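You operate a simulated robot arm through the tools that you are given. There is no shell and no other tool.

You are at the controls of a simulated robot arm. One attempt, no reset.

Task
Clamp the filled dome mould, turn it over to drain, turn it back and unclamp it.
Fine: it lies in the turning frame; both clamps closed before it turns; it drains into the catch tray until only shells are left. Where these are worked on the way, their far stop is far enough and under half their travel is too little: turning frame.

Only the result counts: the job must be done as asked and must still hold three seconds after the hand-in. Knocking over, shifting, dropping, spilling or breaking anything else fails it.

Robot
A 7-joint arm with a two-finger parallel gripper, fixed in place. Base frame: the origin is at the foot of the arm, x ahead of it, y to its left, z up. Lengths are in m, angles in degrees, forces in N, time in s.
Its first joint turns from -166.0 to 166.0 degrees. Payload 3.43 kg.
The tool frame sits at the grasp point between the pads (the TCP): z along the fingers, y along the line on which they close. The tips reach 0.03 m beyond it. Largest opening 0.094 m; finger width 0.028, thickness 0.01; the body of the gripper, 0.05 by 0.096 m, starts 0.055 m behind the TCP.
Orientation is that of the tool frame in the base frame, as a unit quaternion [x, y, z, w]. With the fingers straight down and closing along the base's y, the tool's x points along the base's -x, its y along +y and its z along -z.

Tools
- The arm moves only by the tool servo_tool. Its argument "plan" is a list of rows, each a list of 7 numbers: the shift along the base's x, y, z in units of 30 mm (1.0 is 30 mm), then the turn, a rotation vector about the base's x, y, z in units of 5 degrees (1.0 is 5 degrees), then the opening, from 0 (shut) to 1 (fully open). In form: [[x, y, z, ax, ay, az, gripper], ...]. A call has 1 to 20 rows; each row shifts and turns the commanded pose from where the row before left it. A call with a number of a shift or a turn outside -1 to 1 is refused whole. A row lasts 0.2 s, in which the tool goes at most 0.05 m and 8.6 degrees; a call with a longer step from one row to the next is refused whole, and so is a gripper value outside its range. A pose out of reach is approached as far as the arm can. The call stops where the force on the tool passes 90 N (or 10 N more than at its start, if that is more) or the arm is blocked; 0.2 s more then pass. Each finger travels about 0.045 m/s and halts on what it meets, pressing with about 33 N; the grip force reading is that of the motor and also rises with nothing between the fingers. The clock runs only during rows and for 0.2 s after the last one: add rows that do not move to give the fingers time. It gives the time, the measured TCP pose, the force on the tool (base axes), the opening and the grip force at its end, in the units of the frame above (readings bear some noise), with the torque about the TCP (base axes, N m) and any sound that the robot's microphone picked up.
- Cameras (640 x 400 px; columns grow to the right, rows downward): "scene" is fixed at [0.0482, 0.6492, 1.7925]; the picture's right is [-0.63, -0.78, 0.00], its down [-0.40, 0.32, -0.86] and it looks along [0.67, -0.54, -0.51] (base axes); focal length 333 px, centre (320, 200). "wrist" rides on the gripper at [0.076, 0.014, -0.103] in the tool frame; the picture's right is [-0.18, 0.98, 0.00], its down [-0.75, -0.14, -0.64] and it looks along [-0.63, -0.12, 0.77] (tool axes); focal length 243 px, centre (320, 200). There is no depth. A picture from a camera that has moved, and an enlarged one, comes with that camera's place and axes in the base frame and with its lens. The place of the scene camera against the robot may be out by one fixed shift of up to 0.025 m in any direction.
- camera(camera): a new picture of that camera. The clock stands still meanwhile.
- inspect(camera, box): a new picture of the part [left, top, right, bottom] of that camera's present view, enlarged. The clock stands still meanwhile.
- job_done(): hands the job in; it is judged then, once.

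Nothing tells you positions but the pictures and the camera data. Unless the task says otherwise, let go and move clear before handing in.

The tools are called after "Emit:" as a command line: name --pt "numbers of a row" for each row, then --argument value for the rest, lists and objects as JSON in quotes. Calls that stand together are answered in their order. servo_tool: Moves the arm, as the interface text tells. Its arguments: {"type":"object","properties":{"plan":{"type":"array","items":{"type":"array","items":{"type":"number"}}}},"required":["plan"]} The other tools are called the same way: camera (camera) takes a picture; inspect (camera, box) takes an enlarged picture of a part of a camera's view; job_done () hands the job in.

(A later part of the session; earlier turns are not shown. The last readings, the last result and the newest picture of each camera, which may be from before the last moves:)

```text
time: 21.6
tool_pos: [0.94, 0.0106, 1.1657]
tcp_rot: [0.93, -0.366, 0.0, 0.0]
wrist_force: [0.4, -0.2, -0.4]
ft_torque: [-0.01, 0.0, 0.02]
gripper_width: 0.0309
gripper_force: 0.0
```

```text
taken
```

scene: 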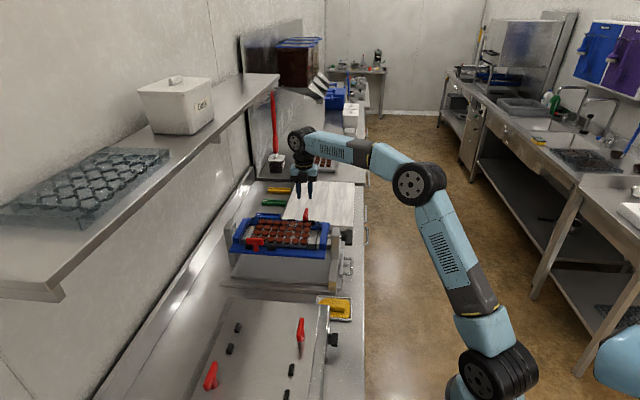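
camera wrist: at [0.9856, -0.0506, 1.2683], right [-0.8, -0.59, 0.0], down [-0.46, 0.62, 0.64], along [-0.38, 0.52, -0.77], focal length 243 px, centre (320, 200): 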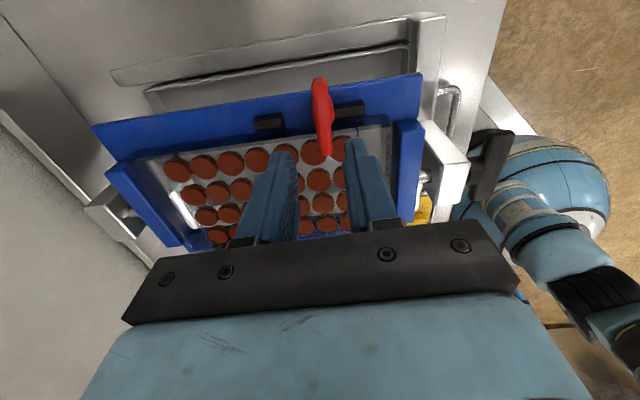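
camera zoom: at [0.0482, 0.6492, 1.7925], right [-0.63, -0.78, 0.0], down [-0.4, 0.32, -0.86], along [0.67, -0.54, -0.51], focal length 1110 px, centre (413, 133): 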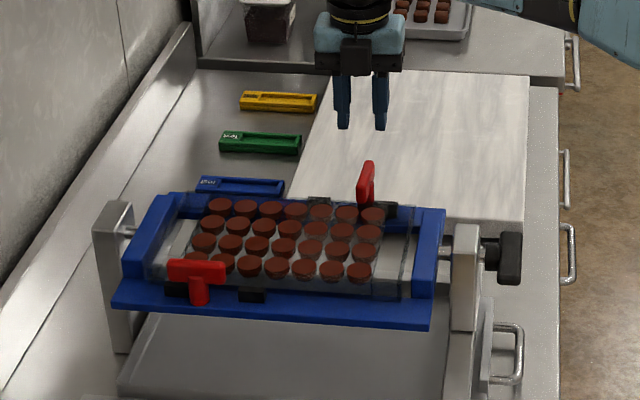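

Clamp 2 now lies across the rim. Next I will turn the tool back to 45 degrees and move over toward clamp 1, staying on the aisle side of the shelf's front edge.

Emit:
servo_tool --pt "-0.172 0.298 0 0 0 -0.968 0.33" --pt "-0.172 0.298 0 0 0 -0.968 0.33" --pt "-0.172 0.298 0 0 0 -0.968 0.33" --pt "-0.172 0.298 0 0 0 -0.968 0.33" --pt "-0.172 0.298 0 0 0 -0.968 0.33" --pt "-0.172 0.298 0 0 0 -0.968 0.33" --pt "-0.172 0.298 0 0 0 -0.968 0.33" --pt "-0.172 0.298 0 0 0 -0.968 0.33" --pt "-0.172 0.298 0 0 0 -0.968 0.33" --pt "-0.172 0.298 0 0 0 -0.968 0.33" --pt "-0.172 0.298 0 0 0 -0.968 0.33" --pt "-0.172 0.298 0 0 0 -0.968 0.33" --pt "-0.172 0.298 0 0 0 -0.968 0.33" --pt "-0.172 0.298 0 0 0 -0.968 0.33" --pt "-0.172 0.298 0 0 0 -0.968 0.33" --pt "-0.172 0.298 0 0 0 -0.968 0.33" --pt "-0.172 0.298 0 0 0 -0.968 0.33" --pt "-0.172 0.298 0 0 0 -0.968 0.33" --pt "-0.172 0.298 0 0 0 -0.968 0.33" --pt "0 0 0 0 0 0 0.33"

Emit:
camera --camera "wrist"

Emit:
inspect --camera "wrist" --box '[260, 90, 380, 210]'

Emit:
camera --camera "scene"

```text
time: 25.8
tool_pos: [0.8384, 0.1801, 1.1679]
tcp_rot: [-0.383, 0.924, 0.0, 0.0]
wrist_force: [0.2, -0.2, -0.3]
ft_torque: [-0.03, -0.02, 0.02]
gripper_width: 0.0311
gripper_force: 0.1
```

```text
taken
camera wrist: at [0.7739, 0.1366, 1.2701], right [-0.57, 0.82, 0.0], down [0.63, 0.43, 0.64], along [0.53, 0.36, -0.77], focal length 243 px, centre (320, 200)
```

wrist: 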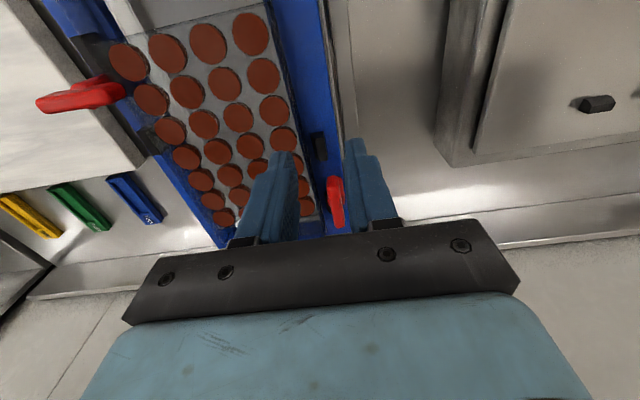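

```text
3.33 times, centred on (320, 150) of wrist
camera zoom: at [0.7739, 0.1366, 1.2701], right [-0.57, 0.82, 0.0], down [0.63, 0.43, 0.64], along [0.53, 0.36, -0.77], focal length 809 px, centre (320, 367)
```

zoom: 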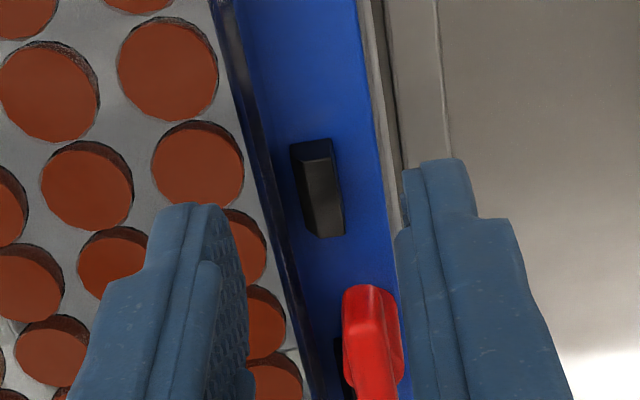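

```text
taken
```

scene: 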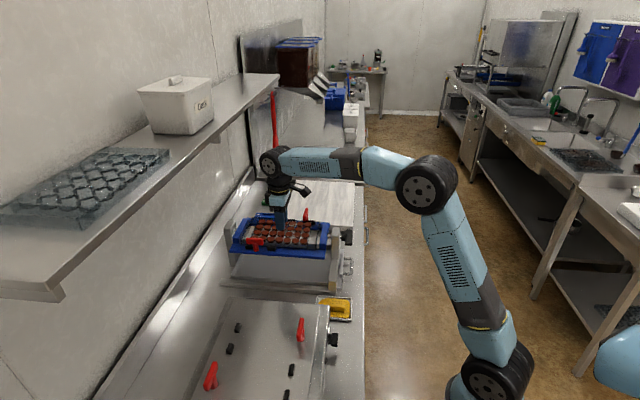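

Clamp 1 is partly in view near the right finger. I will zoom in on it to measure its position.

Emit:
inspect --camera "wrist" --box '[310, 160, 370, 235]'

Emit:
inspect --camera "scene" --box '[225, 140, 345, 265]'

```text
5.33 times, centred on (340, 198) of wrist
camera zoom: at [0.7739, 0.1366, 1.2701], right [-0.57, 0.82, 0.0], down [0.63, 0.43, 0.64], along [0.53, 0.36, -0.77], focal length 1294 px, centre (213, 213)
```

zoom: 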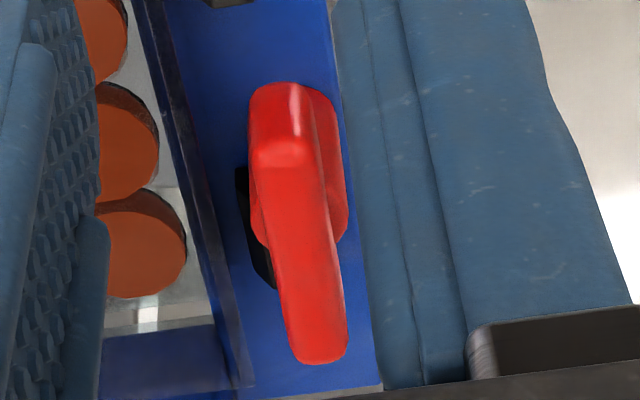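

```text
3.20 times, centred on (285, 202) of scene
camera zoom: at [0.0482, 0.6492, 1.7925], right [-0.63, -0.78, 0.0], down [-0.4, 0.32, -0.86], along [0.67, -0.54, -0.51], focal length 1066 px, centre (432, 192)
```

zoom: 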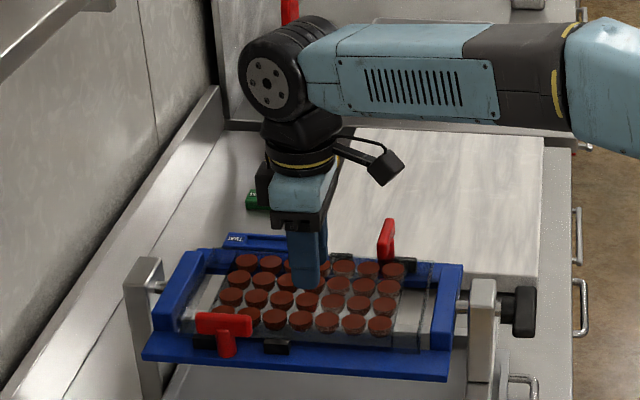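

Clamp 1's bar is centred near (0.909, 0.2505), with its top at about the same height as the other's. I will lower first, so the wrist passes well under the shelf, then move in over it.

Emit:
servo_tool --pt "0 0 -0.75 0 0 0 0.36" --pt "0 0 -0.75 0 0 0 0.36" --pt "0.5 0.5 0 0 0 0 0.36" --pt "0.6 0.6 0 0 0 0 0.36" --pt "0.6 0.6 0 0 0 0 0.36" --pt "0.55 0.56 0 0 0 0 0.36" --pt "0.1 0.1 0 0 0 0 0.36" --pt "0 0 0 0 0 0 0.36"

Emit:
inspect --camera "wrist" --box '[240, 60, 400, 220]'

Emit:
inspect --camera "scene" --box '[225, 210, 305, 260]'

Emit:
camera --camera "scene"

```text
time: 27.6
tool_pos: [0.9104, 0.2515, 1.1205]
tcp_rot: [-0.383, 0.924, 0.0, 0.0]
wrist_force: [-0.4, 0.7, 0.4]
ft_torque: [0.01, -0.04, -0.01]
gripper_width: 0.0338
gripper_force: 0.1
```

```text
2.50 times, centred on (320, 140) of wrist
camera zoom: at [0.8462, 0.2083, 1.2235], right [-0.57, 0.82, 0.0], down [0.63, 0.43, 0.64], along [0.53, 0.36, -0.77], focal length 606 px, centre (320, 350)
```

zoom: 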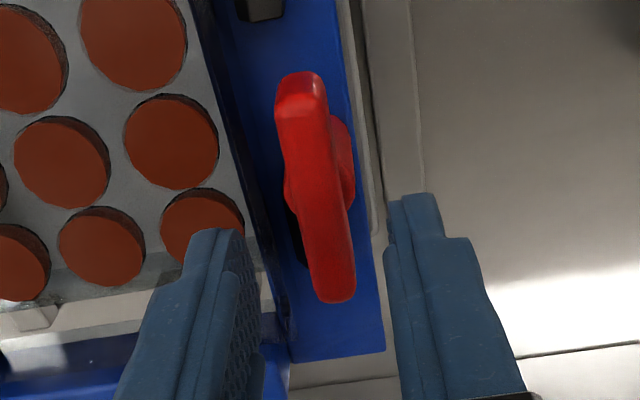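

```text
8.00 times, centred on (265, 235) of scene
camera zoom: at [0.0482, 0.6492, 1.7925], right [-0.63, -0.78, 0.0], down [-0.4, 0.32, -0.86], along [0.67, -0.54, -0.51], focal length 2664 px, centre (760, -80)
```

zoom: 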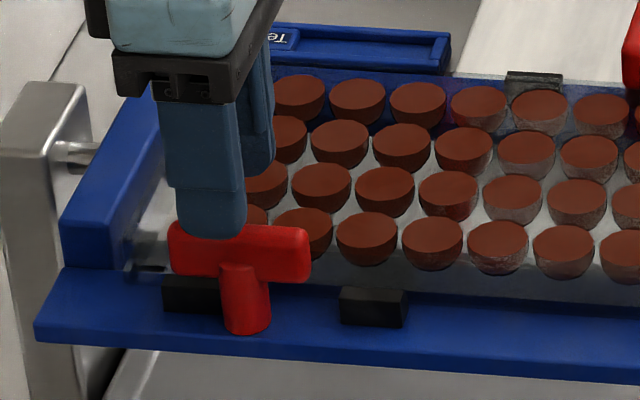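

```text
taken
```

scene: 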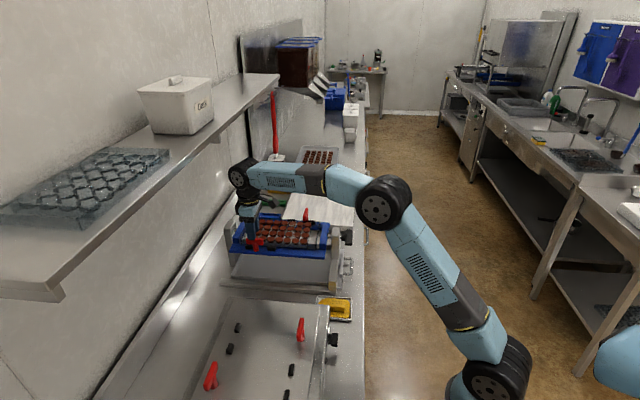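

The fingers are over clamp 1. I will make a 2 mm correction, descend to the same height as before, and check.

Emit:
servo_tool --pt "-0.02 -0.065 0 0 0 0 0.31" --pt "0 0 -0.4 0 0 0 0.31" --pt "0 0 -0.4 0 0 0 0.31" --pt "0 0 -0.37 0 0 0 0.31" --pt "0 0 0 0 0 0 0.31"

Emit:
inspect --camera "wrist" --box '[240, 60, 400, 220]'

Emit:
inspect --camera "scene" --box '[225, 210, 305, 260]'

```text
time: 28.8
tool_pos: [0.9092, 0.2465, 1.087]
tcp_rot: [-0.383, 0.924, 0.0, 0.001]
wrist_force: [0.0, -0.1, -0.1]
ft_torque: [0.01, 0.0, 0.01]
gripper_width: 0.0292
gripper_force: 0.0
```

```text
2.50 times, centred on (320, 140) of wrist
camera zoom: at [0.8451, 0.2039, 1.1902], right [-0.57, 0.82, 0.0], down [0.63, 0.43, 0.64], along [0.53, 0.36, -0.77], focal length 606 px, centre (320, 350)
```

zoom: 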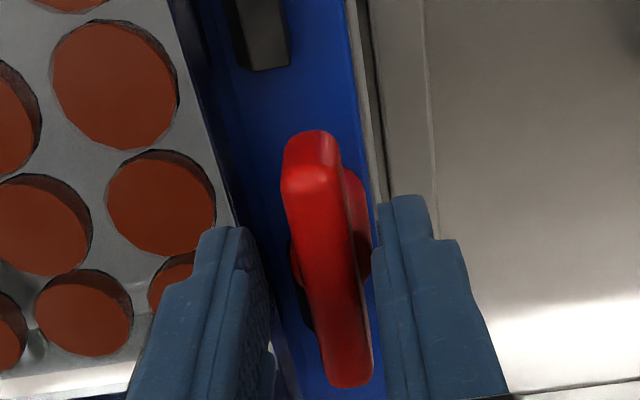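

```text
8.00 times, centred on (265, 235) of scene
camera zoom: at [0.0482, 0.6492, 1.7925], right [-0.63, -0.78, 0.0], down [-0.4, 0.32, -0.86], along [0.67, -0.54, -0.51], focal length 2664 px, centre (760, -80)
```

zoom: 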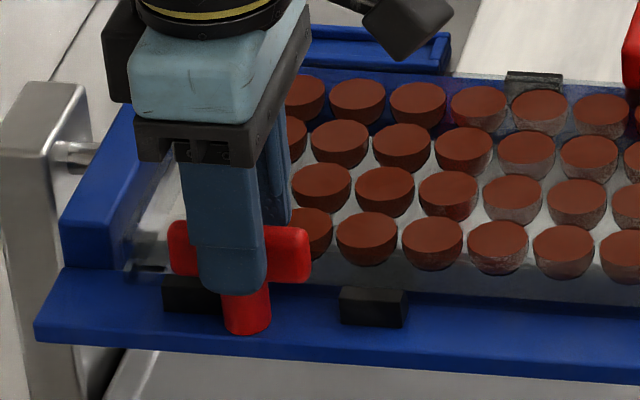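

Clamp 1 is well straddled but needs about 2 mm of correction. I will make it and close.

Emit:
servo_tool --pt "-0.07 0.0 0 0 0 0 0.31" --pt "0 0 0 0 0 0 0.1" --pt "0 0 0 0 0 0 0" --pt "0 0 0 0 0 0 0" --pt "0 0 0 0 0 0 0"

Emit:
inspect --camera "wrist" --box '[240, 60, 400, 220]'

```text
time: 30.0
tool_pos: [0.9048, 0.2475, 1.0879]
tcp_rot: [-0.383, 0.924, 0.0, 0.0]
wrist_force: [-5.3, 4.2, 1.3]
ft_torque: [-0.04, 0.12, 0.06]
gripper_width: 0.0205
gripper_force: 44.9
```

```text
2.50 times, centred on (320, 140) of wrist
camera zoom: at [0.842, 0.2043, 1.1903], right [-0.57, 0.82, 0.0], down [0.63, 0.43, 0.64], along [0.53, 0.36, -0.77], focal length 606 px, centre (320, 350)
```

zoom: 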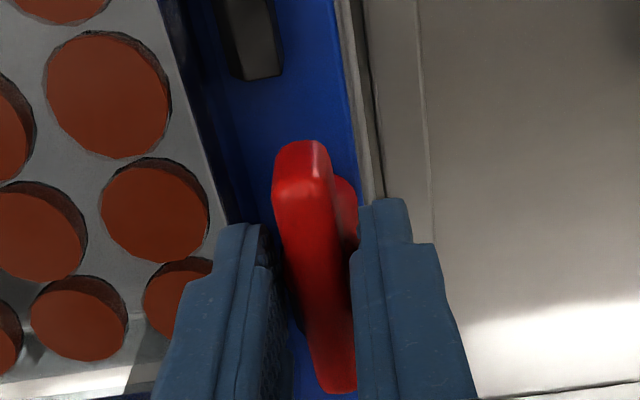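

Grip is good with small side force, but the bar sits about 3 mm further toward the wall than my TCP. I will reopen, shift and close again before turning.

Emit:
servo_tool --pt "0 0 0 0 0 0 0.28" --pt "0 0 0 0 0 0 0.28" --pt "0.06 0.08 0 0 0 0 0.28" --pt "0 0 0 0 0 0 0.28" --pt "0 0 0 0 0 0 0" --pt "0 0 0 0 0 0 0" --pt "0 0 0 0 0 0 0"

Emit:
servo_tool --pt "0 0 0 0 0 1 0" --pt "0 0 0 0 0 1 0" --pt "0 0 0 0 0 0 0"

Emit:
inspect --camera "wrist" --box '[240, 60, 400, 220]'

```text
time: 31.6
tool_pos: [0.9074, 0.2498, 1.0883]
tcp_rot: [-0.384, 0.923, 0.0, 0.0]
wrist_force: [2.2, -1.2, -0.4]
ft_torque: [-0.15, -0.17, 0.01]
gripper_width: 0.0203
gripper_force: 45.3
```

```text
time: 32.4
tool_pos: [0.9076, 0.2494, 1.0871]
tcp_rot: [-0.462, 0.887, 0.0, 0.0]
wrist_force: [10.5, -3.5, 6.0]
ft_torque: [-0.62, -0.47, -0.03]
gripper_width: 0.0205
gripper_force: 44.4
```

```text
2.50 times, centred on (320, 140) of wrist
camera zoom: at [0.8527, 0.196, 1.1891], right [-0.7, 0.71, 0.0], down [0.55, 0.54, 0.64], along [0.46, 0.45, -0.77], focal length 606 px, centre (320, 350)
```

zoom: 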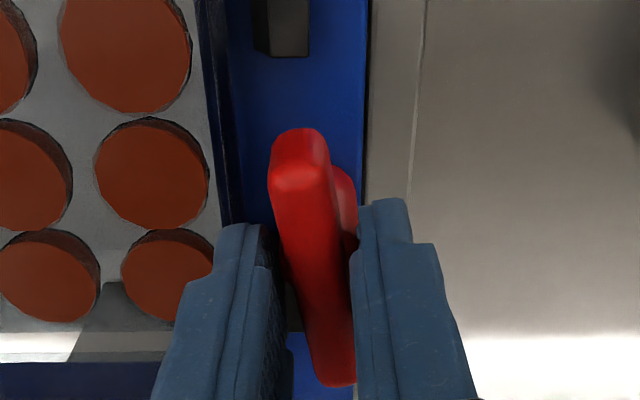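

The handle follows with hardly any torque. I will continue turning and watch the side forces.

Emit:
servo_tool --pt "0 0 0 0 0 1 0" --pt "0 0 0 0 0 1 0" --pt "0 0 0 0 0 1 0" --pt "0 0 0 0 0 1 0" --pt "0 0 0 0 0 0 0"

Emit:
servo_tool --pt "0 0 0 0 0 1 0" --pt "0 0 0 0 0 1 0" --pt "0 0 0 0 0 1 0" --pt "0 0 0 0 0 0 0"

```text
time: 33.6
tool_pos: [0.9093, 0.2485, 1.085]
tcp_rot: [-0.61, 0.793, -0.001, 0.0]
wrist_force: [13.4, -4.6, 6.0]
ft_torque: [-1.05, -0.42, -0.03]
gripper_width: 0.0205
gripper_force: 45.4
```

```text
time: 34.6
tool_pos: [0.9101, 0.2495, 1.0848]
tcp_rot: [0.707, -0.707, 0.0, 0.0]
wrist_force: [17.9, -7.8, 2.9]
ft_torque: [-0.72, -0.68, 0.01]
gripper_width: 0.0206
gripper_force: 45.7
```

Emit:
servo_tool --pt "0.045 -0.015 0 0 0 1 0" --pt "0 0 0 0 0 1 0" --pt "0 0 0 0 0 1 0" --pt "0 0 0 0 0 0 0"

Emit:
servo_tool --pt "0 0 0 0 0 1 0" --pt "0 0 0 0 0 1 0" --pt "0 0 0 0 0 1 0" --pt "0 0 0 0 0 0 0"

Emit:
inspect --camera "wrist" --box '[240, 60, 400, 220]'

Emit:
inspect --camera "scene" --box '[215, 180, 359, 280]'

```text
time: 35.6
tool_pos: [0.909, 0.2491, 1.085]
tcp_rot: [0.794, -0.608, -0.001, 0.001]
wrist_force: [18.7, -0.2, 0.4]
ft_torque: [-0.15, -0.78, -0.04]
gripper_width: 0.0207
gripper_force: 44.7
```

```text
time: 36.6
tool_pos: [0.9106, 0.2493, 1.0865]
tcp_rot: [0.867, -0.498, 0.0, 0.0]
wrist_force: [20.0, 4.4, 7.4]
ft_torque: [-0.46, -1.08, 0.01]
gripper_width: 0.0207
gripper_force: 44.9
```

```text
2.50 times, centred on (320, 140) of wrist
camera zoom: at [0.9356, 0.1771, 1.1886], right [-0.94, -0.33, 0.0], down [-0.26, 0.72, 0.64], along [-0.22, 0.61, -0.77], focal length 606 px, centre (320, 350)
```

zoom: 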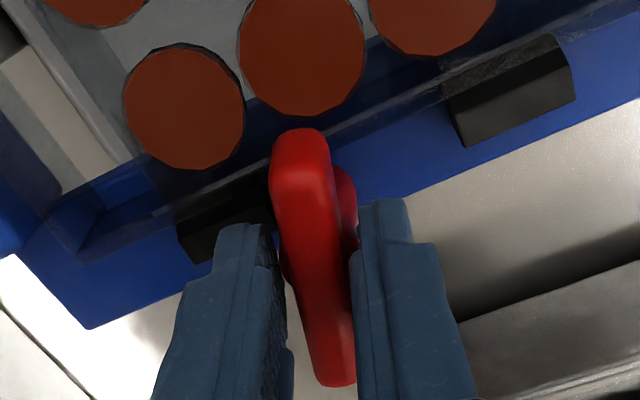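

```text
4.00 times, centred on (287, 230) of scene
camera zoom: at [0.0482, 0.6492, 1.7925], right [-0.63, -0.78, 0.0], down [-0.4, 0.32, -0.86], along [0.67, -0.54, -0.51], focal length 1332 px, centre (452, 80)
```

zoom: 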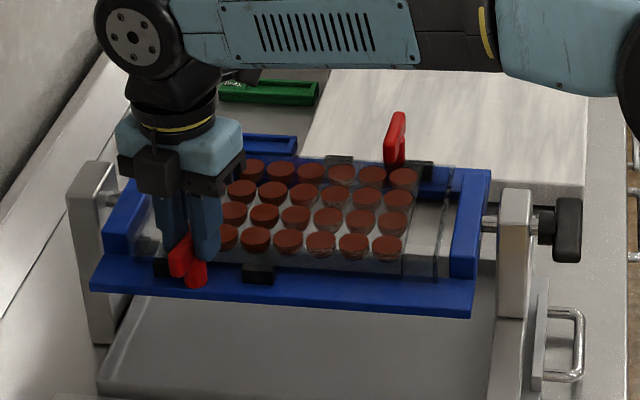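

The handle has turned 75 degrees. I will do the last 15 with a small correction, then feel for the stop.

Emit:
servo_tool --pt "0.045 0.025 0 0 0 1 0" --pt "0 0 0 0 0 1 0" --pt "0 0 0 0 0 1 0" --pt "0 0 0 0 0 0 0"

Emit:
inspect --camera "wrist" --box '[240, 60, 400, 220]'

Emit:
servo_tool --pt "0 0 0 0 0 1 0" --pt "0 0 0 0 0 0 0"

Emit:
inspect --camera "wrist" --box '[240, 60, 400, 220]'

```text
time: 37.6
tool_pos: [0.91, 0.2496, 1.0858]
tcp_rot: [0.924, -0.382, 0.0, 0.001]
wrist_force: [2.8, -9.4, 4.9]
ft_torque: [-0.68, -0.56, 0.02]
gripper_width: 0.0205
gripper_force: 45.1
```

```text
2.50 times, centred on (320, 140) of wrist
camera zoom: at [0.9538, 0.1866, 1.1885], right [-0.82, -0.57, 0.0], down [-0.43, 0.63, 0.64], along [-0.36, 0.53, -0.77], focal length 606 px, centre (320, 350)
```

zoom: 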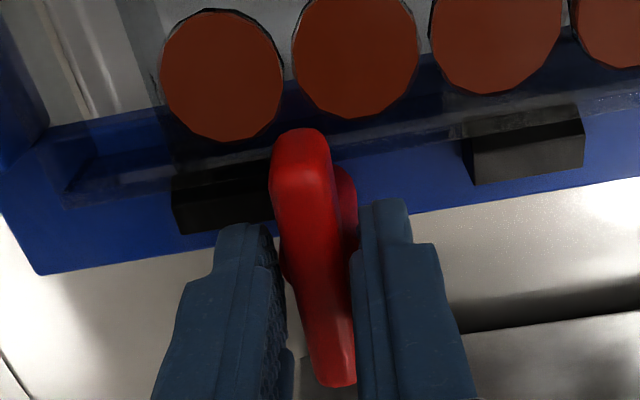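

```text
time: 38.2
tool_pos: [0.9096, 0.2495, 1.0857]
tcp_rot: [0.94, -0.341, -0.001, 0.001]
wrist_force: [-6.2, -10.1, 2.5]
ft_torque: [-0.22, 0.06, -0.03]
gripper_width: 0.0202
gripper_force: 44.8
```

```text
2.50 times, centred on (320, 140) of wrist
camera zoom: at [0.959, 0.1912, 1.1885], right [-0.77, -0.64, 0.0], down [-0.49, 0.59, 0.64], along [-0.41, 0.5, -0.77], focal length 606 px, centre (320, 350)
```

zoom: 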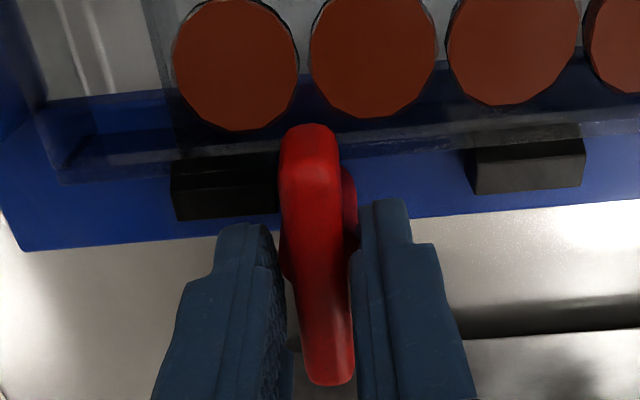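

Clamp 1 also reached its stop and is closed. I will back off, open, lift just enough to clear the bar under the shelf, retreat toward the aisle and then rise.

Emit:
servo_tool --pt "0 0 0 0 0 -0.6 0" --pt "0 0 0 0 0 0 0.28" --pt "0 0 0 0 0 0 0.28" --pt "0 0 0 0 0 0 0.28" --pt "0 0 0.4 0 0 0 0.28" --pt "0 0 0.8 0 0 0 0.28" --pt "-0.4 -0.4 0.2 0 0 0 0.33" --pt "-0.7 -0.7 0.2 0 0 0 0.33" --pt "-0.7 -0.7 0.2 0 0 0 0.33" --pt "-0.7 -0.7 0.5 0 0 0 0.33" --pt "-0.7 -0.7 0.5 0 0 0 0.33" --pt "-0.7 -0.7 0.5 0 0 0 0.33" --pt "-0.7 -0.7 0.5 0 0 0 0.33" --pt "0 0 0 0 0 0 0.33"

Emit:
camera --camera "wrist"

Emit:
inspect --camera "scene" --box '[215, 180, 375, 300]'

```text
time: 41.2
tool_pos: [0.7721, 0.1121, 1.2001]
tcp_rot: [0.931, -0.365, 0.0, 0.0]
wrist_force: [0.4, -0.1, -0.6]
ft_torque: [-0.03, 0.02, 0.0]
gripper_width: 0.031
gripper_force: 0.1
```

```text
taken
camera wrist: at [0.8187, 0.0502, 1.3031], right [-0.8, -0.59, 0.0], down [-0.46, 0.62, 0.64], along [-0.38, 0.52, -0.77], focal length 243 px, centre (320, 200)
```

wrist: 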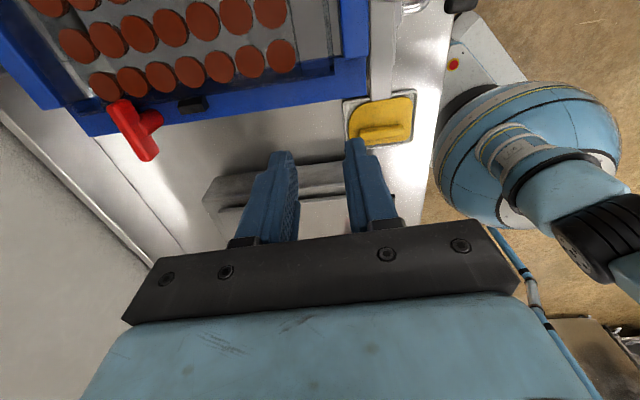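

```text
3.33 times, centred on (295, 240) of scene
camera zoom: at [0.0482, 0.6492, 1.7925], right [-0.63, -0.78, 0.0], down [-0.4, 0.32, -0.86], along [0.67, -0.54, -0.51], focal length 1110 px, centre (403, 67)
```

zoom: 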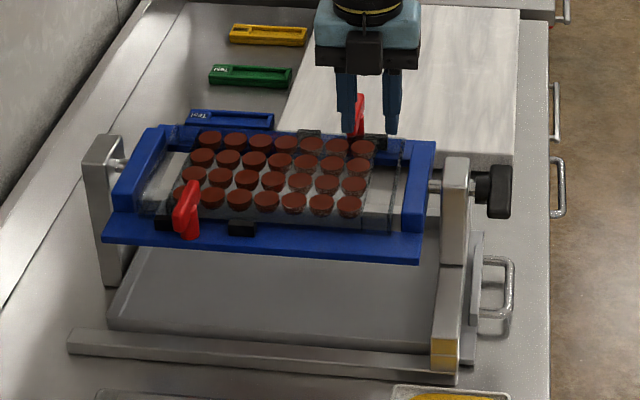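

Both clamps are closed across the mould rim. Next I will move out over the aisle in front of the knob and tip the tool to point horizontally at it.

Emit:
servo_tool --pt "-0.344 -0.833 0 0 0 -0.05 0.6" --pt "-0.344 -0.833 0 0 0 -0.05 0.6" --pt "-0.344 -0.833 0 0 0 -0.05 0.6" --pt "-0.344 -0.833 0 0 0 -0.05 0.6" --pt "-0.344 -0.833 0 0 0 -0.05 0.6" --pt "-0.344 -0.833 0 0 0 -0.05 0.6" --pt "-0.344 -0.833 0 0 0 -0.05 0.6" --pt "-0.344 -0.833 0 0 0 -0.05 0.6" --pt "-0.344 -0.833 0 0 0 0 0.6" --pt "0 0 0 0 0 0 0.6"

Emit:
servo_tool --pt "0 0 0 0.8 -0.8 0 0.6" --pt "0 0 0 0.8 -0.8 0 0.6" --pt "0 0 0 0.8 -0.8 0 0.6" --pt "0 0 0 0.8 -0.8 0 0.6" --pt "0 0 0 0.8 -0.8 0 0.6" --pt "0 0 0 0.8 -0.8 0 0.6" --pt "0 0 0 0.8 -0.8 0 0.6" --pt "0 0 0 0.8 -0.8 0 0.6" --pt "0 0 0 0 0 0 0.6"

Emit:
camera --camera "scene"

Emit:
camera --camera "wrist"

```text
time: 43.4
tool_pos: [0.682, -0.1148, 1.1998]
tcp_rot: [0.924, -0.382, 0.0, -0.001]
wrist_force: [-0.1, -0.5, -0.5]
ft_torque: [-0.02, -0.02, -0.03]
gripper_width: 0.0565
gripper_force: 0.1
```

```text
time: 45.6
tool_pos: [0.7003, -0.0081, 1.1803]
tcp_rot: [0.897, -0.276, 0.084, -0.335]
wrist_force: [-0.4, -0.4, -0.1]
ft_torque: [-0.03, 0.0, 0.03]
gripper_width: 0.0564
gripper_force: 0.0
out of reach, approached as far as the arm can: row 6, 7, 8
stopped in row 9: the arm was blocked; the commanded pose is now the measured one
```

```text
taken
```

scene: 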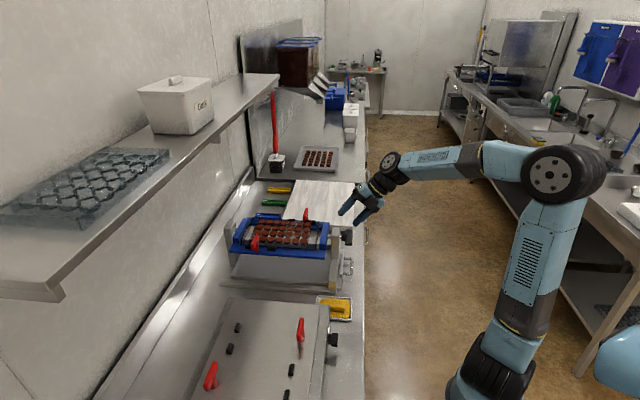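

```text
taken
camera wrist: at [0.7228, -0.1149, 1.2459], right [-0.58, -0.51, -0.63], down [-0.78, 0.15, 0.61], along [-0.22, 0.85, -0.49], focal length 243 px, centre (320, 200)
```

wrist: 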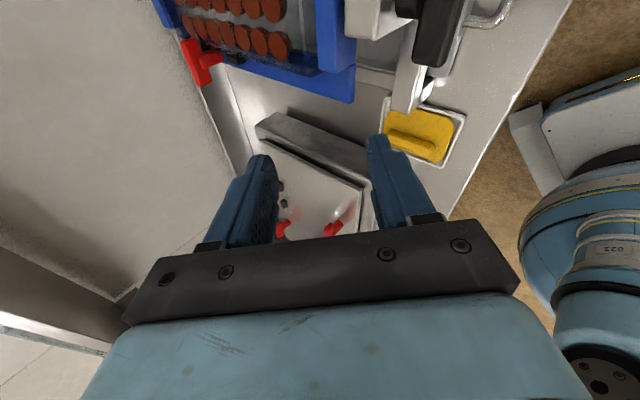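

The arm could not tip over fully with this roll of the tool, so I suspect a wrist joint limit. I will bring the tool upright again, turn it back to the natural 45 degree heading, and try tipping from there.

Emit:
servo_tool --pt "0 -0.2 0.1 -0.99 0.594 0 0.6" --pt "0 -0.2 0.1 -0.99 0.594 0 0.6" --pt "0 -0.2 0.1 -0.99 0.594 0 0.6" --pt "0 -0.2 0.1 -0.99 0.594 0 0.6" --pt "0 -0.4 0 -0.99 0.594 0 0.6" --pt "0 -0.4 0 -0.99 0.594 0 0.6" --pt "0 -0.4 0 -0.99 0.594 0 0.6" --pt "0 -0.3 0 0 0 -1 0.6" --pt "0 -0.2 0 0 0 -1 0.6" --pt "0 -0.2 0 0 0 -1 0.6" --pt "0 0 0 0 0 -1 0.6" --pt "0 0 0 0 0 -1 0.6" --pt "0 0 0 0 0 -1 0.6" --pt "0 0 0 0 0 -1 0.6" --pt "0 0 0 0 0 -1 0.6" --pt "0 0 0 0 0 -1 0.6" --pt "0 0 0 0 0 -1 0.6" --pt "0 0 0 0 0 -1 0.6" --pt "0 0 0 0 0 -1 0.6" --pt "0 0 0 0 0 0 0.6"

Emit:
servo_tool --pt "0 0 0 0 0 -1 0.6" --pt "0 0 0 0 0 -1 0.6" --pt "0 0 0 0 0 -1 0.6" --pt "0 0 0 0 0 -1 0.6" --pt "0 0 0 0 0 -1 0.6" --pt "0 0 0 0 0 -1 0.6" --pt "0 0 0 0 0 -1 0.6" --pt "0 0 0 0 0 -1 0.6" --pt "0 0 0 0 0 0 0.6"

```text
time: 49.8
tool_pos: [0.7004, -0.0907, 1.1916]
tcp_rot: [-0.682, 0.732, -0.001, -0.002]
wrist_force: [0.0, 0.3, 0.1]
ft_torque: [0.02, 0.01, 0.01]
gripper_width: 0.0563
gripper_force: 0.0
```

```text
time: 51.8
tool_pos: [0.6998, -0.0914, 1.1921]
tcp_rot: [-0.389, 0.921, -0.001, -0.002]
wrist_force: [-0.3, 0.5, 0.1]
ft_torque: [0.02, 0.04, 0.0]
gripper_width: 0.0564
gripper_force: 0.1
```

The tool is upright at about 45 degrees yaw. I will now tip it forward from here in two stages.

Emit:
servo_tool --pt "0 0 0 0.8 -0.8 0 0.6" --pt "0 0 0 0.8 -0.8 0 0.6" --pt "0 0 0 0.8 -0.8 0 0.6" --pt "0 0 0 0.8 -0.8 0 0.6" --pt "0 0 0 0.8 -0.8 0 0.6" --pt "0 0 0 0.8 -0.8 0 0.6" --pt "0 0 0 0.8 -0.8 0 0.6" --pt "0 0 0 0.8 -0.8 0 0.6" --pt "0 0 0 0 0 0 0.6"

Emit:
camera --camera "scene"

```text
time: 53.8
tool_pos: [0.7005, -0.0911, 1.1925]
tcp_rot: [-0.359, 0.851, 0.144, 0.355]
wrist_force: [-0.3, 0.8, 0.7]
ft_torque: [-0.01, 0.01, -0.01]
gripper_width: 0.0564
gripper_force: 0.0
```

```text
taken
```

scene: 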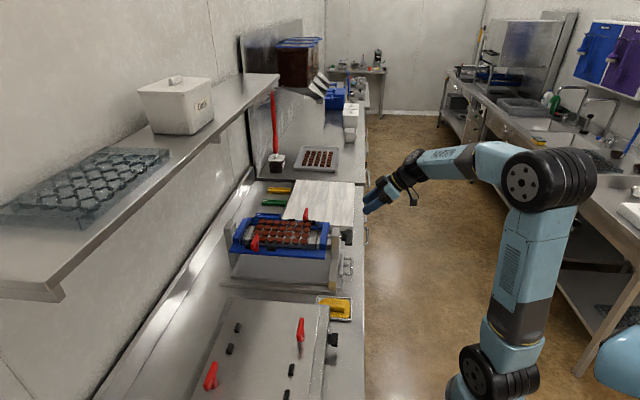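

Emit:
servo_tool --pt "0 0 0 0.8 -0.8 0 0.6" --pt "0 0 0 0.8 -0.8 0 0.6" --pt "0 0 0 0.8 -0.8 0 0.6" --pt "0 0 0 0.8 -0.8 0 0.6" --pt "0 0 0 0.8 -0.8 0 0.6" --pt "0 0 0 0.8 -0.8 0 0.6" --pt "0 0 0 0.8 -0.8 0 0.6" --pt "0 0 0 0.8 -0.8 0 0.6" --pt "0 0 0 0 0 0 0.6"

Emit:
camera --camera "scene"

Emit:
camera --camera "wrist"

```text
time: 55.8
tool_pos: [0.6994, -0.0908, 1.1915]
tcp_rot: [-0.274, 0.65, 0.267, 0.657]
wrist_force: [0.9, -0.2, 0.1]
ft_torque: [-0.04, 0.01, 0.0]
gripper_width: 0.0562
gripper_force: 0.1
```

```text
taken
```

scene: 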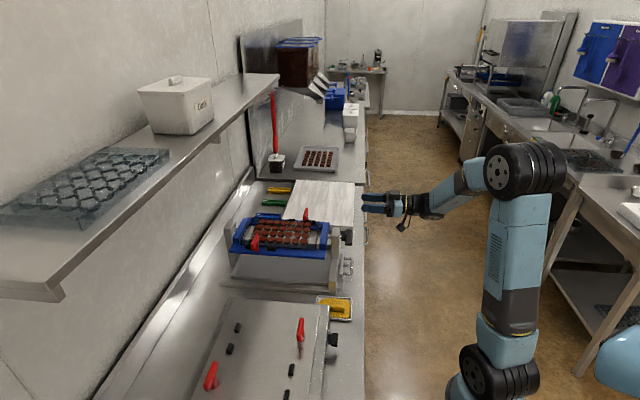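

```text
taken
camera wrist: at [0.6188, -0.1527, 1.1148], right [-0.7, 0.7, 0.17], down [-0.36, -0.55, 0.75], along [0.62, 0.46, 0.64], focal length 243 px, centre (320, 200)
```

wrist: 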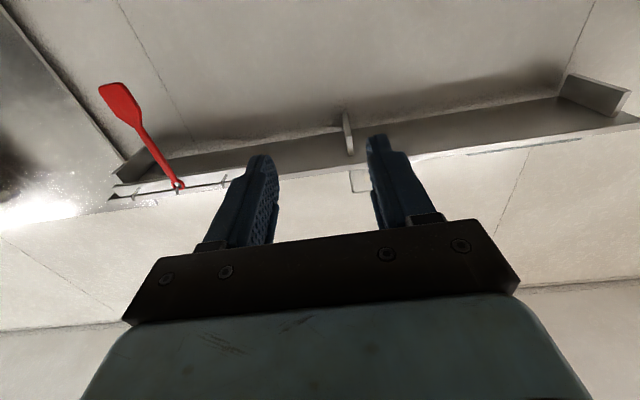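

The tool now points horizontally at the frame. I will roll it in free space to find how far the wrist turns each way, first toward the left.

Emit:
servo_tool --pt "0 0 0 0.7955 0.7955 0 0.6" --pt "0 0 0 0.7955 0.7955 0 0.6" --pt "0 0 0 0.7955 0.7955 0 0.6" --pt "0 0 0 0.7955 0.7955 0 0.6" --pt "0 0 0 0.7955 0.7955 0 0.6" --pt "0 0 0 0.7955 0.7955 0 0.6" --pt "0 0 0 0.7955 0.7955 0 0.6" --pt "0 0 0 0.7955 0.7955 0 0.6" --pt "0 0 0 0.7955 0.7955 0 0.6" --pt "0 0 0 0.7955 0.7955 0 0.6" --pt "0 0 0 0.7955 0.7955 0 0.6" --pt "0 0 0 0.7955 0.7955 0 0.6" --pt "0 0 0 0.7955 0.7955 0 0.6" --pt "0 0 0 0.7955 0.7955 0 0.6" --pt "0 0 0 0.7955 0.7955 0 0.6" --pt "0 0 0 0.7955 0.7955 0 0.6" --pt "0 0 0 0 0 0 0.6"

Emit:
camera --camera "scene"

Emit:
camera --camera "wrist"

```text
time: 59.4
tool_pos: [0.6997, -0.0897, 1.1919]
tcp_rot: [0.268, 0.655, 0.65, 0.276]
wrist_force: [-0.3, -0.3, -1.0]
ft_torque: [-0.01, 0.01, 0.05]
gripper_width: 0.0564
gripper_force: 0.1
```

```text
taken
```

scene: 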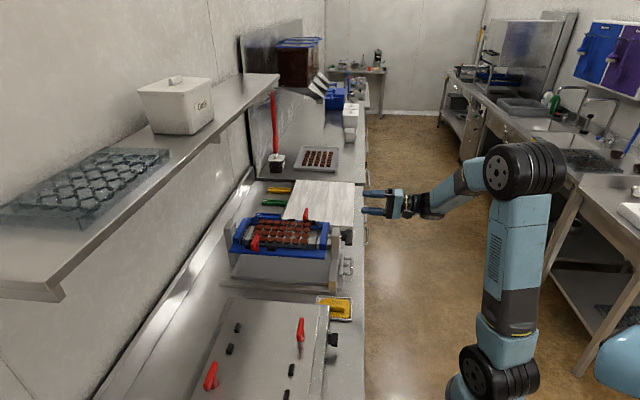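

```text
taken
camera wrist: at [0.5731, -0.1084, 1.2054], right [0.12, -0.12, 0.99], down [0.08, -0.99, -0.13], along [0.99, 0.09, -0.11], focal length 243 px, centre (320, 200)
```

wrist: 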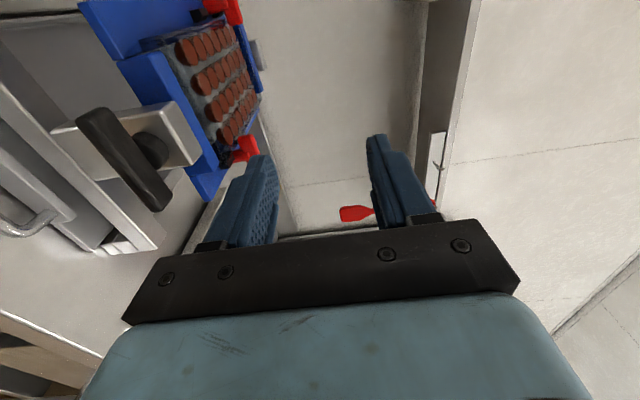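

Rolling left works: the camera is now on the near side and the fingers close vertically. The knob's T-bar is clearly seen and lies level. I will now roll back and on to the other side to test that limit.

Emit:
servo_tool --pt "0 0 0 -0.9 -0.9 0 0.6" --pt "0 0 0 -0.9 -0.9 0 0.6" --pt "0 0 0 -0.9 -0.9 0 0.6" --pt "0 0 0 -0.9 -0.9 0 0.6" --pt "0 0 0 -0.9 -0.9 0 0.6" --pt "0 0 0 -0.9 -0.9 0 0.6" --pt "0 0 0 -0.9 -0.9 0 0.6" --pt "0 0 0 -0.9 -0.9 0 0.6" --pt "0 0 0 -0.9 -0.9 0 0.6" --pt "0 0 0 -0.9 -0.9 0 0.6" --pt "0 0 0 -0.9 -0.9 0 0.6" --pt "0 0 0 -0.9 -0.9 0 0.6" --pt "0 0 0 -0.9 -0.9 0 0.6" --pt "0 0 0 -0.9 -0.9 0 0.6" --pt "0 0 0 0 0 0 0.6"

Emit:
servo_tool --pt "0 0 0 -0.9 -0.9 0 0.6" --pt "0 0 0 -0.9 -0.9 0 0.6" --pt "0 0 0 -0.9 -0.9 0 0.6" --pt "0 0 0 -0.9 -0.9 0 0.6" --pt "0 0 0 -0.9 -0.9 0 0.6" --pt "0 0 0 -0.9 -0.9 0 0.6" --pt "0 0 0 -0.9 -0.9 0 0.6" --pt "0 0 0 -0.9 -0.9 0 0.6" --pt "0 0 0 -0.9 -0.9 0 0.6" --pt "0 0 0 -0.9 -0.9 0 0.6" --pt "0 0 0 -0.9 -0.9 0 0.6" --pt "0 0 0 -0.9 -0.9 0 0.6" --pt "0 0 0 -0.9 -0.9 0 0.6" --pt "0 0 0 -0.9 -0.9 0 0.6" --pt "0 0 0 0 0 0 0.6"

Emit:
camera --camera "scene"

Emit:
camera --camera "wrist"

```text
time: 62.6
tool_pos: [0.6996, -0.0916, 1.1927]
tcp_rot: [-0.27, 0.652, 0.272, 0.654]
wrist_force: [0.0, -0.7, -0.5]
ft_torque: [0.03, 0.0, 0.0]
gripper_width: 0.0564
gripper_force: 0.1
```

```text
time: 65.8
tool_pos: [0.8078, -0.0302, 1.3053]
tcp_rot: [-0.62, 0.334, -0.205, 0.679]
wrist_force: [0.5, -0.5, 0.0]
ft_torque: [-0.03, 0.02, 0.02]
gripper_width: 0.0565
gripper_force: 0.1
out of reach, approached as far as the arm can: row 6, 7, 8, 9, 10, 11, 12, 13, 14
```

```text
taken
```

scene: 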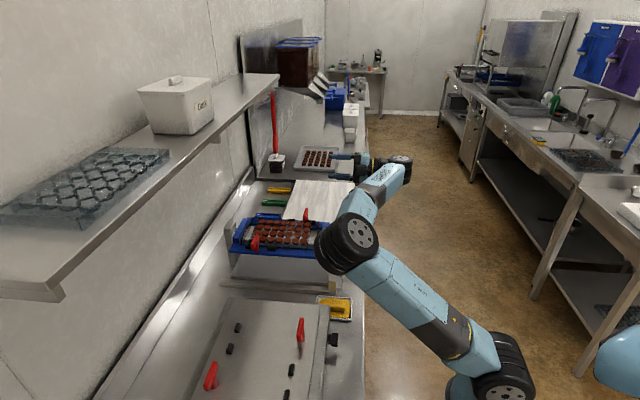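

```text
taken
camera wrist: at [0.7849, -0.153, 1.2752], right [-0.26, 0.27, -0.93], down [-0.96, 0.05, 0.29], along [0.12, 0.96, 0.25], focal length 243 px, centre (320, 200)
```

wrist: 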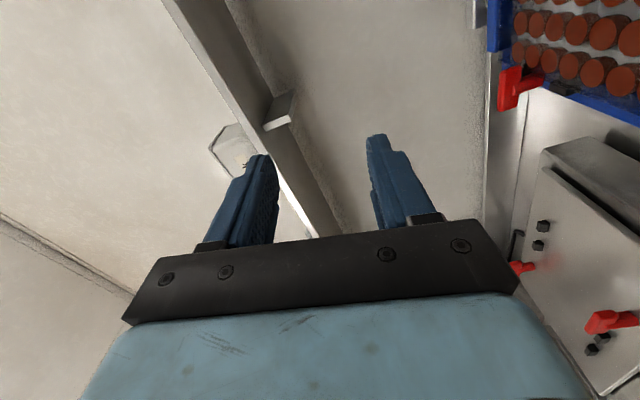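

That direction ran into a joint limit and the elbow swung over the bench. I will undo the roll in stages and check the arm's posture with the scene camera.

Emit:
servo_tool --pt "0 0 0 0.9 0.9 0 0.6" --pt "0 0 0 0.9 0.9 0 0.6" --pt "0 0 0 0.9 0.9 0 0.6" --pt "0 0 0 0.9 0.9 0 0.6"

Emit:
camera --camera "scene"

```text
time: 66.8
tool_pos: [0.8071, -0.0299, 1.304]
tcp_rot: [-0.532, 0.461, -0.05, 0.708]
wrist_force: [0.4, 0.1, 0.2]
ft_torque: [0.02, 0.02, -0.02]
gripper_width: 0.0566
gripper_force: 0.1
```

```text
taken
```

scene: 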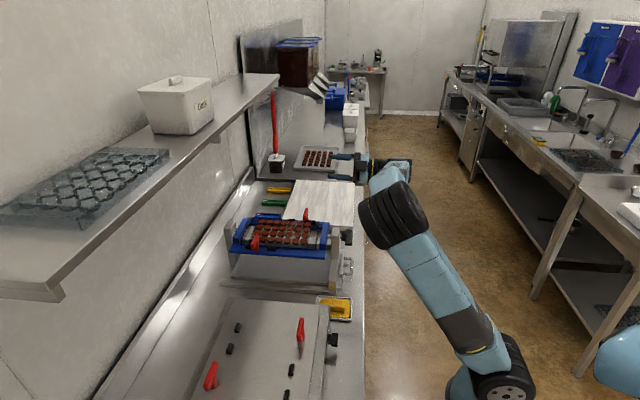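

Emit:
servo_tool --pt "-0.2 -0.2 0 0.75 0.75 0 0.6" --pt "-0.36 -0.2 0 0.75 0.75 0 0.6" --pt "-0.36 -0.2 0 0.75 0.75 0 0.6" --pt "-0.36 -0.2 0 0.75 0.75 0 0.6" --pt "-0.36 -0.2 0 0.75 0.75 0 0.6"

Emit:
camera --camera "scene"

```text
time: 68.0
tool_pos: [0.7583, -0.0595, 1.3044]
tcp_rot: [-0.412, 0.571, 0.113, 0.701]
wrist_force: [1.3, 1.1, 0.6]
ft_torque: [0.04, -0.03, -0.01]
gripper_width: 0.0562
gripper_force: 0.1
```

```text
taken
```

scene: 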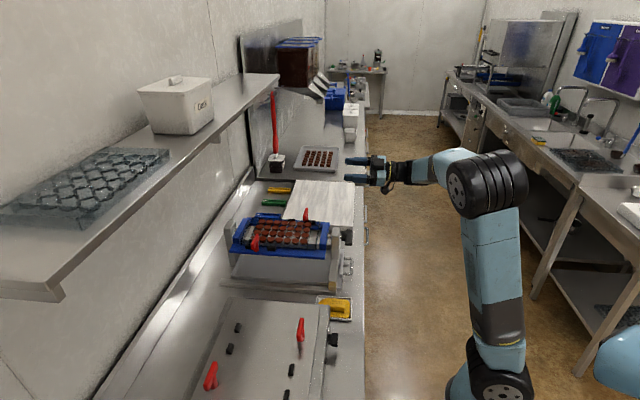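

The arm is back in its normal posture. I will roll on to the near-side position that worked, and lower to in front of the knob.

Emit:
servo_tool --pt "-0.097 -0.052 -0.188 0.8245 0.8245 0 0.6" --pt "-0.097 -0.052 -0.188 0.8245 0.8245 0 0.6" --pt "-0.097 -0.052 -0.188 0.8245 0.8245 0 0.6" --pt "-0.097 -0.052 -0.188 0.8245 0.8245 0 0.6" --pt "-0.097 -0.052 -0.188 0.8245 0.8245 0 0.6" --pt "-0.097 -0.052 -0.188 0.8245 0.8245 0 0.6" --pt "-0.097 -0.052 -0.188 0.8245 0.8245 0 0.6" --pt "-0.097 -0.052 -0.188 0.8245 0.8245 0 0.6" --pt "-0.097 -0.052 -0.188 0.8245 0.8245 0 0.6" --pt "-0.097 -0.052 -0.188 0.8245 0.8245 0 0.6" --pt "-0.097 -0.052 -0.188 0.8245 0.8245 0 0.6" --pt "-0.097 -0.052 -0.188 0.8245 0.8245 0 0.6" --pt "-0.097 -0.052 -0.188 0.8245 0.8245 0 0.6" --pt "-0.097 -0.052 -0.188 0.8245 0.8245 0 0.6" --pt "-0.097 -0.052 -0.188 0.8245 0.8245 0 0.6" --pt "-0.097 -0.052 -0.188 0.8245 0.8245 0 0.6" --pt "-0.097 -0.052 -0.188 0.8245 0.8245 0 0.6" --pt "-0.097 -0.052 -0.188 0.8245 0.8245 0 0.6" --pt "-0.097 -0.052 -0.188 0.8245 0.8245 0 0.6" --pt "-0.097 -0.052 -0.188 0.8245 0.8245 0 0.6"

Emit:
camera --camera "scene"

Emit:
camera --camera "wrist"

```text
time: 72.2
tool_pos: [0.7002, -0.0933, 1.1914]
tcp_rot: [0.273, 0.655, 0.649, 0.273]
wrist_force: [0.1, 0.8, -0.3]
ft_torque: [0.01, -0.01, -0.01]
gripper_width: 0.0564
gripper_force: 0.0
```

```text
taken
```

scene: 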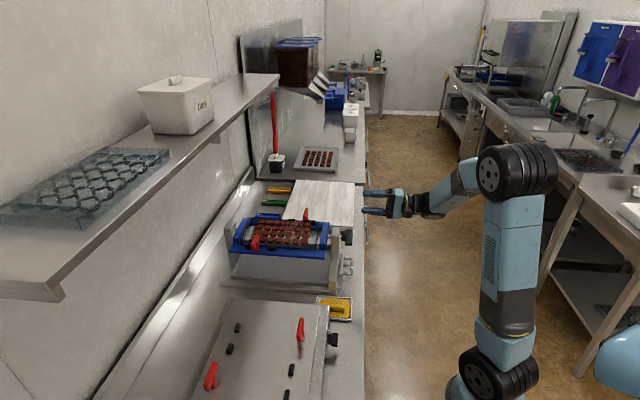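

```text
taken
camera wrist: at [0.5727, -0.1096, 1.2072], right [0.13, -0.13, 0.98], down [0.07, -0.99, -0.14], along [0.99, 0.09, -0.12], focal length 243 px, centre (320, 200)
```

wrist: 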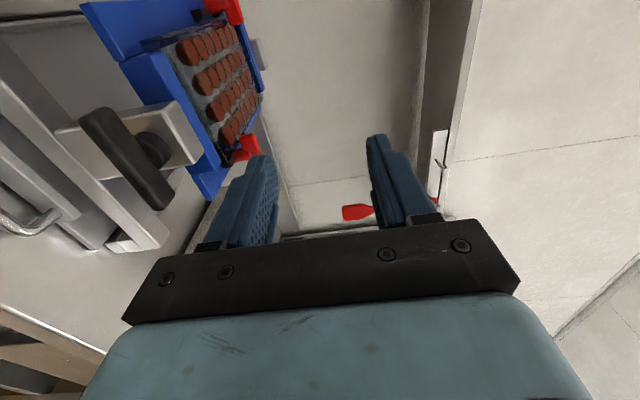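

Back in the good posture with the camera on the near side. I will test rolling further this way, with the camera going up over the top, in small stages.

Emit:
servo_tool --pt "0 0 0 0.9 0.9 0 0.6" --pt "0 0 0 0.9 0.9 0 0.6" --pt "0 0 0 0.9 0.9 0 0.6" --pt "0 0 0 0.9 0.9 0 0.6" --pt "0 0 0 0.9 0.9 0 0.6" --pt "0 0 0 0.9 0.9 0 0.6" --pt "0 0 0 0.9 0.9 0 0.6"

Emit:
servo_tool --pt "0 0 0 0.9 0.9 0 0.6" --pt "0 0 0 0.9 0.9 0 0.6" --pt "0 0 0 0.9 0.9 0 0.6" --pt "0 0 0 0.9 0.9 0 0.6"

Emit:
camera --camera "scene"

```text
time: 73.8
tool_pos: [0.6983, -0.092, 1.1914]
tcp_rot: [0.5, 0.504, 0.704, 0.004]
wrist_force: [-1.0, -0.8, 0.1]
ft_torque: [0.01, 0.02, 0.02]
gripper_width: 0.0565
gripper_force: 0.0
```

```text
time: 74.8
tool_pos: [0.6999, -0.0928, 1.1926]
tcp_rot: [0.598, 0.384, 0.687, -0.154]
wrist_force: [-0.1, 0.4, 0.2]
ft_torque: [0.02, -0.01, 0.01]
gripper_width: 0.0565
gripper_force: 0.2
```

```text
taken
```

scene: 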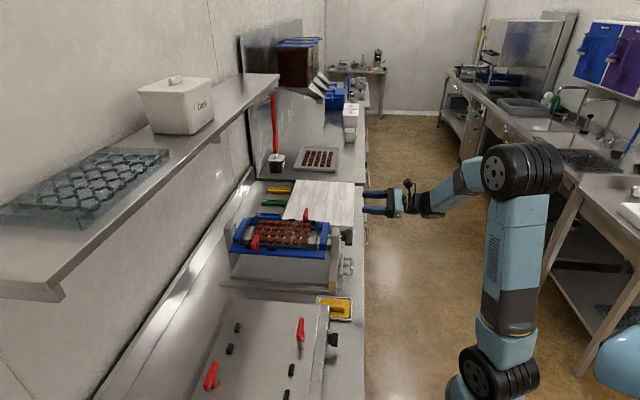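

Emit:
servo_tool --pt "0 0 0 0.9 0.9 0 0.6" --pt "0 0 0 0.9 0.9 0 0.6" --pt "0 0 0 0.9 0.9 0 0.6" --pt "0 0 0 0.9 0.9 0 0.6" --pt "0 0 0 0.9 0.9 0 0.6" --pt "0 0 0 0.9 0.9 0 0.6"

Emit:
servo_tool --pt "0 0 0 0.9 0.9 0 0.6" --pt "0 0 0 0.9 0.9 0 0.6" --pt "0 0 0 0.9 0.9 0 0.6" --pt "0 0 0 0.9 0.9 0 0.6" --pt "0 0 0 0.9 0.9 0 0.6" --pt "0 0 0 0.9 0.9 0 0.6"

Emit:
camera --camera "scene"

```text
time: 76.2
tool_pos: [0.6997, -0.094, 1.1922]
tcp_rot: [0.689, 0.168, 0.599, -0.372]
wrist_force: [-0.2, 0.0, 0.0]
ft_torque: [0.02, -0.03, -0.01]
gripper_width: 0.0564
gripper_force: 0.1
```

```text
time: 77.6
tool_pos: [0.6992, -0.0933, 1.1925]
tcp_rot: [0.703, -0.066, 0.446, -0.549]
wrist_force: [0.9, 0.4, -0.3]
ft_torque: [-0.03, 0.0, 0.0]
gripper_width: 0.0568
gripper_force: 0.1
```

```text
taken
```

scene: 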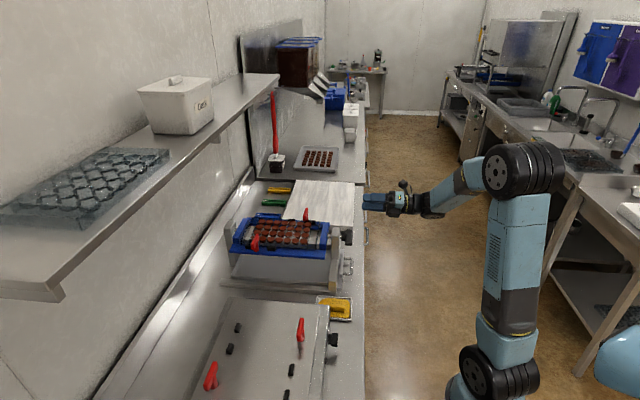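

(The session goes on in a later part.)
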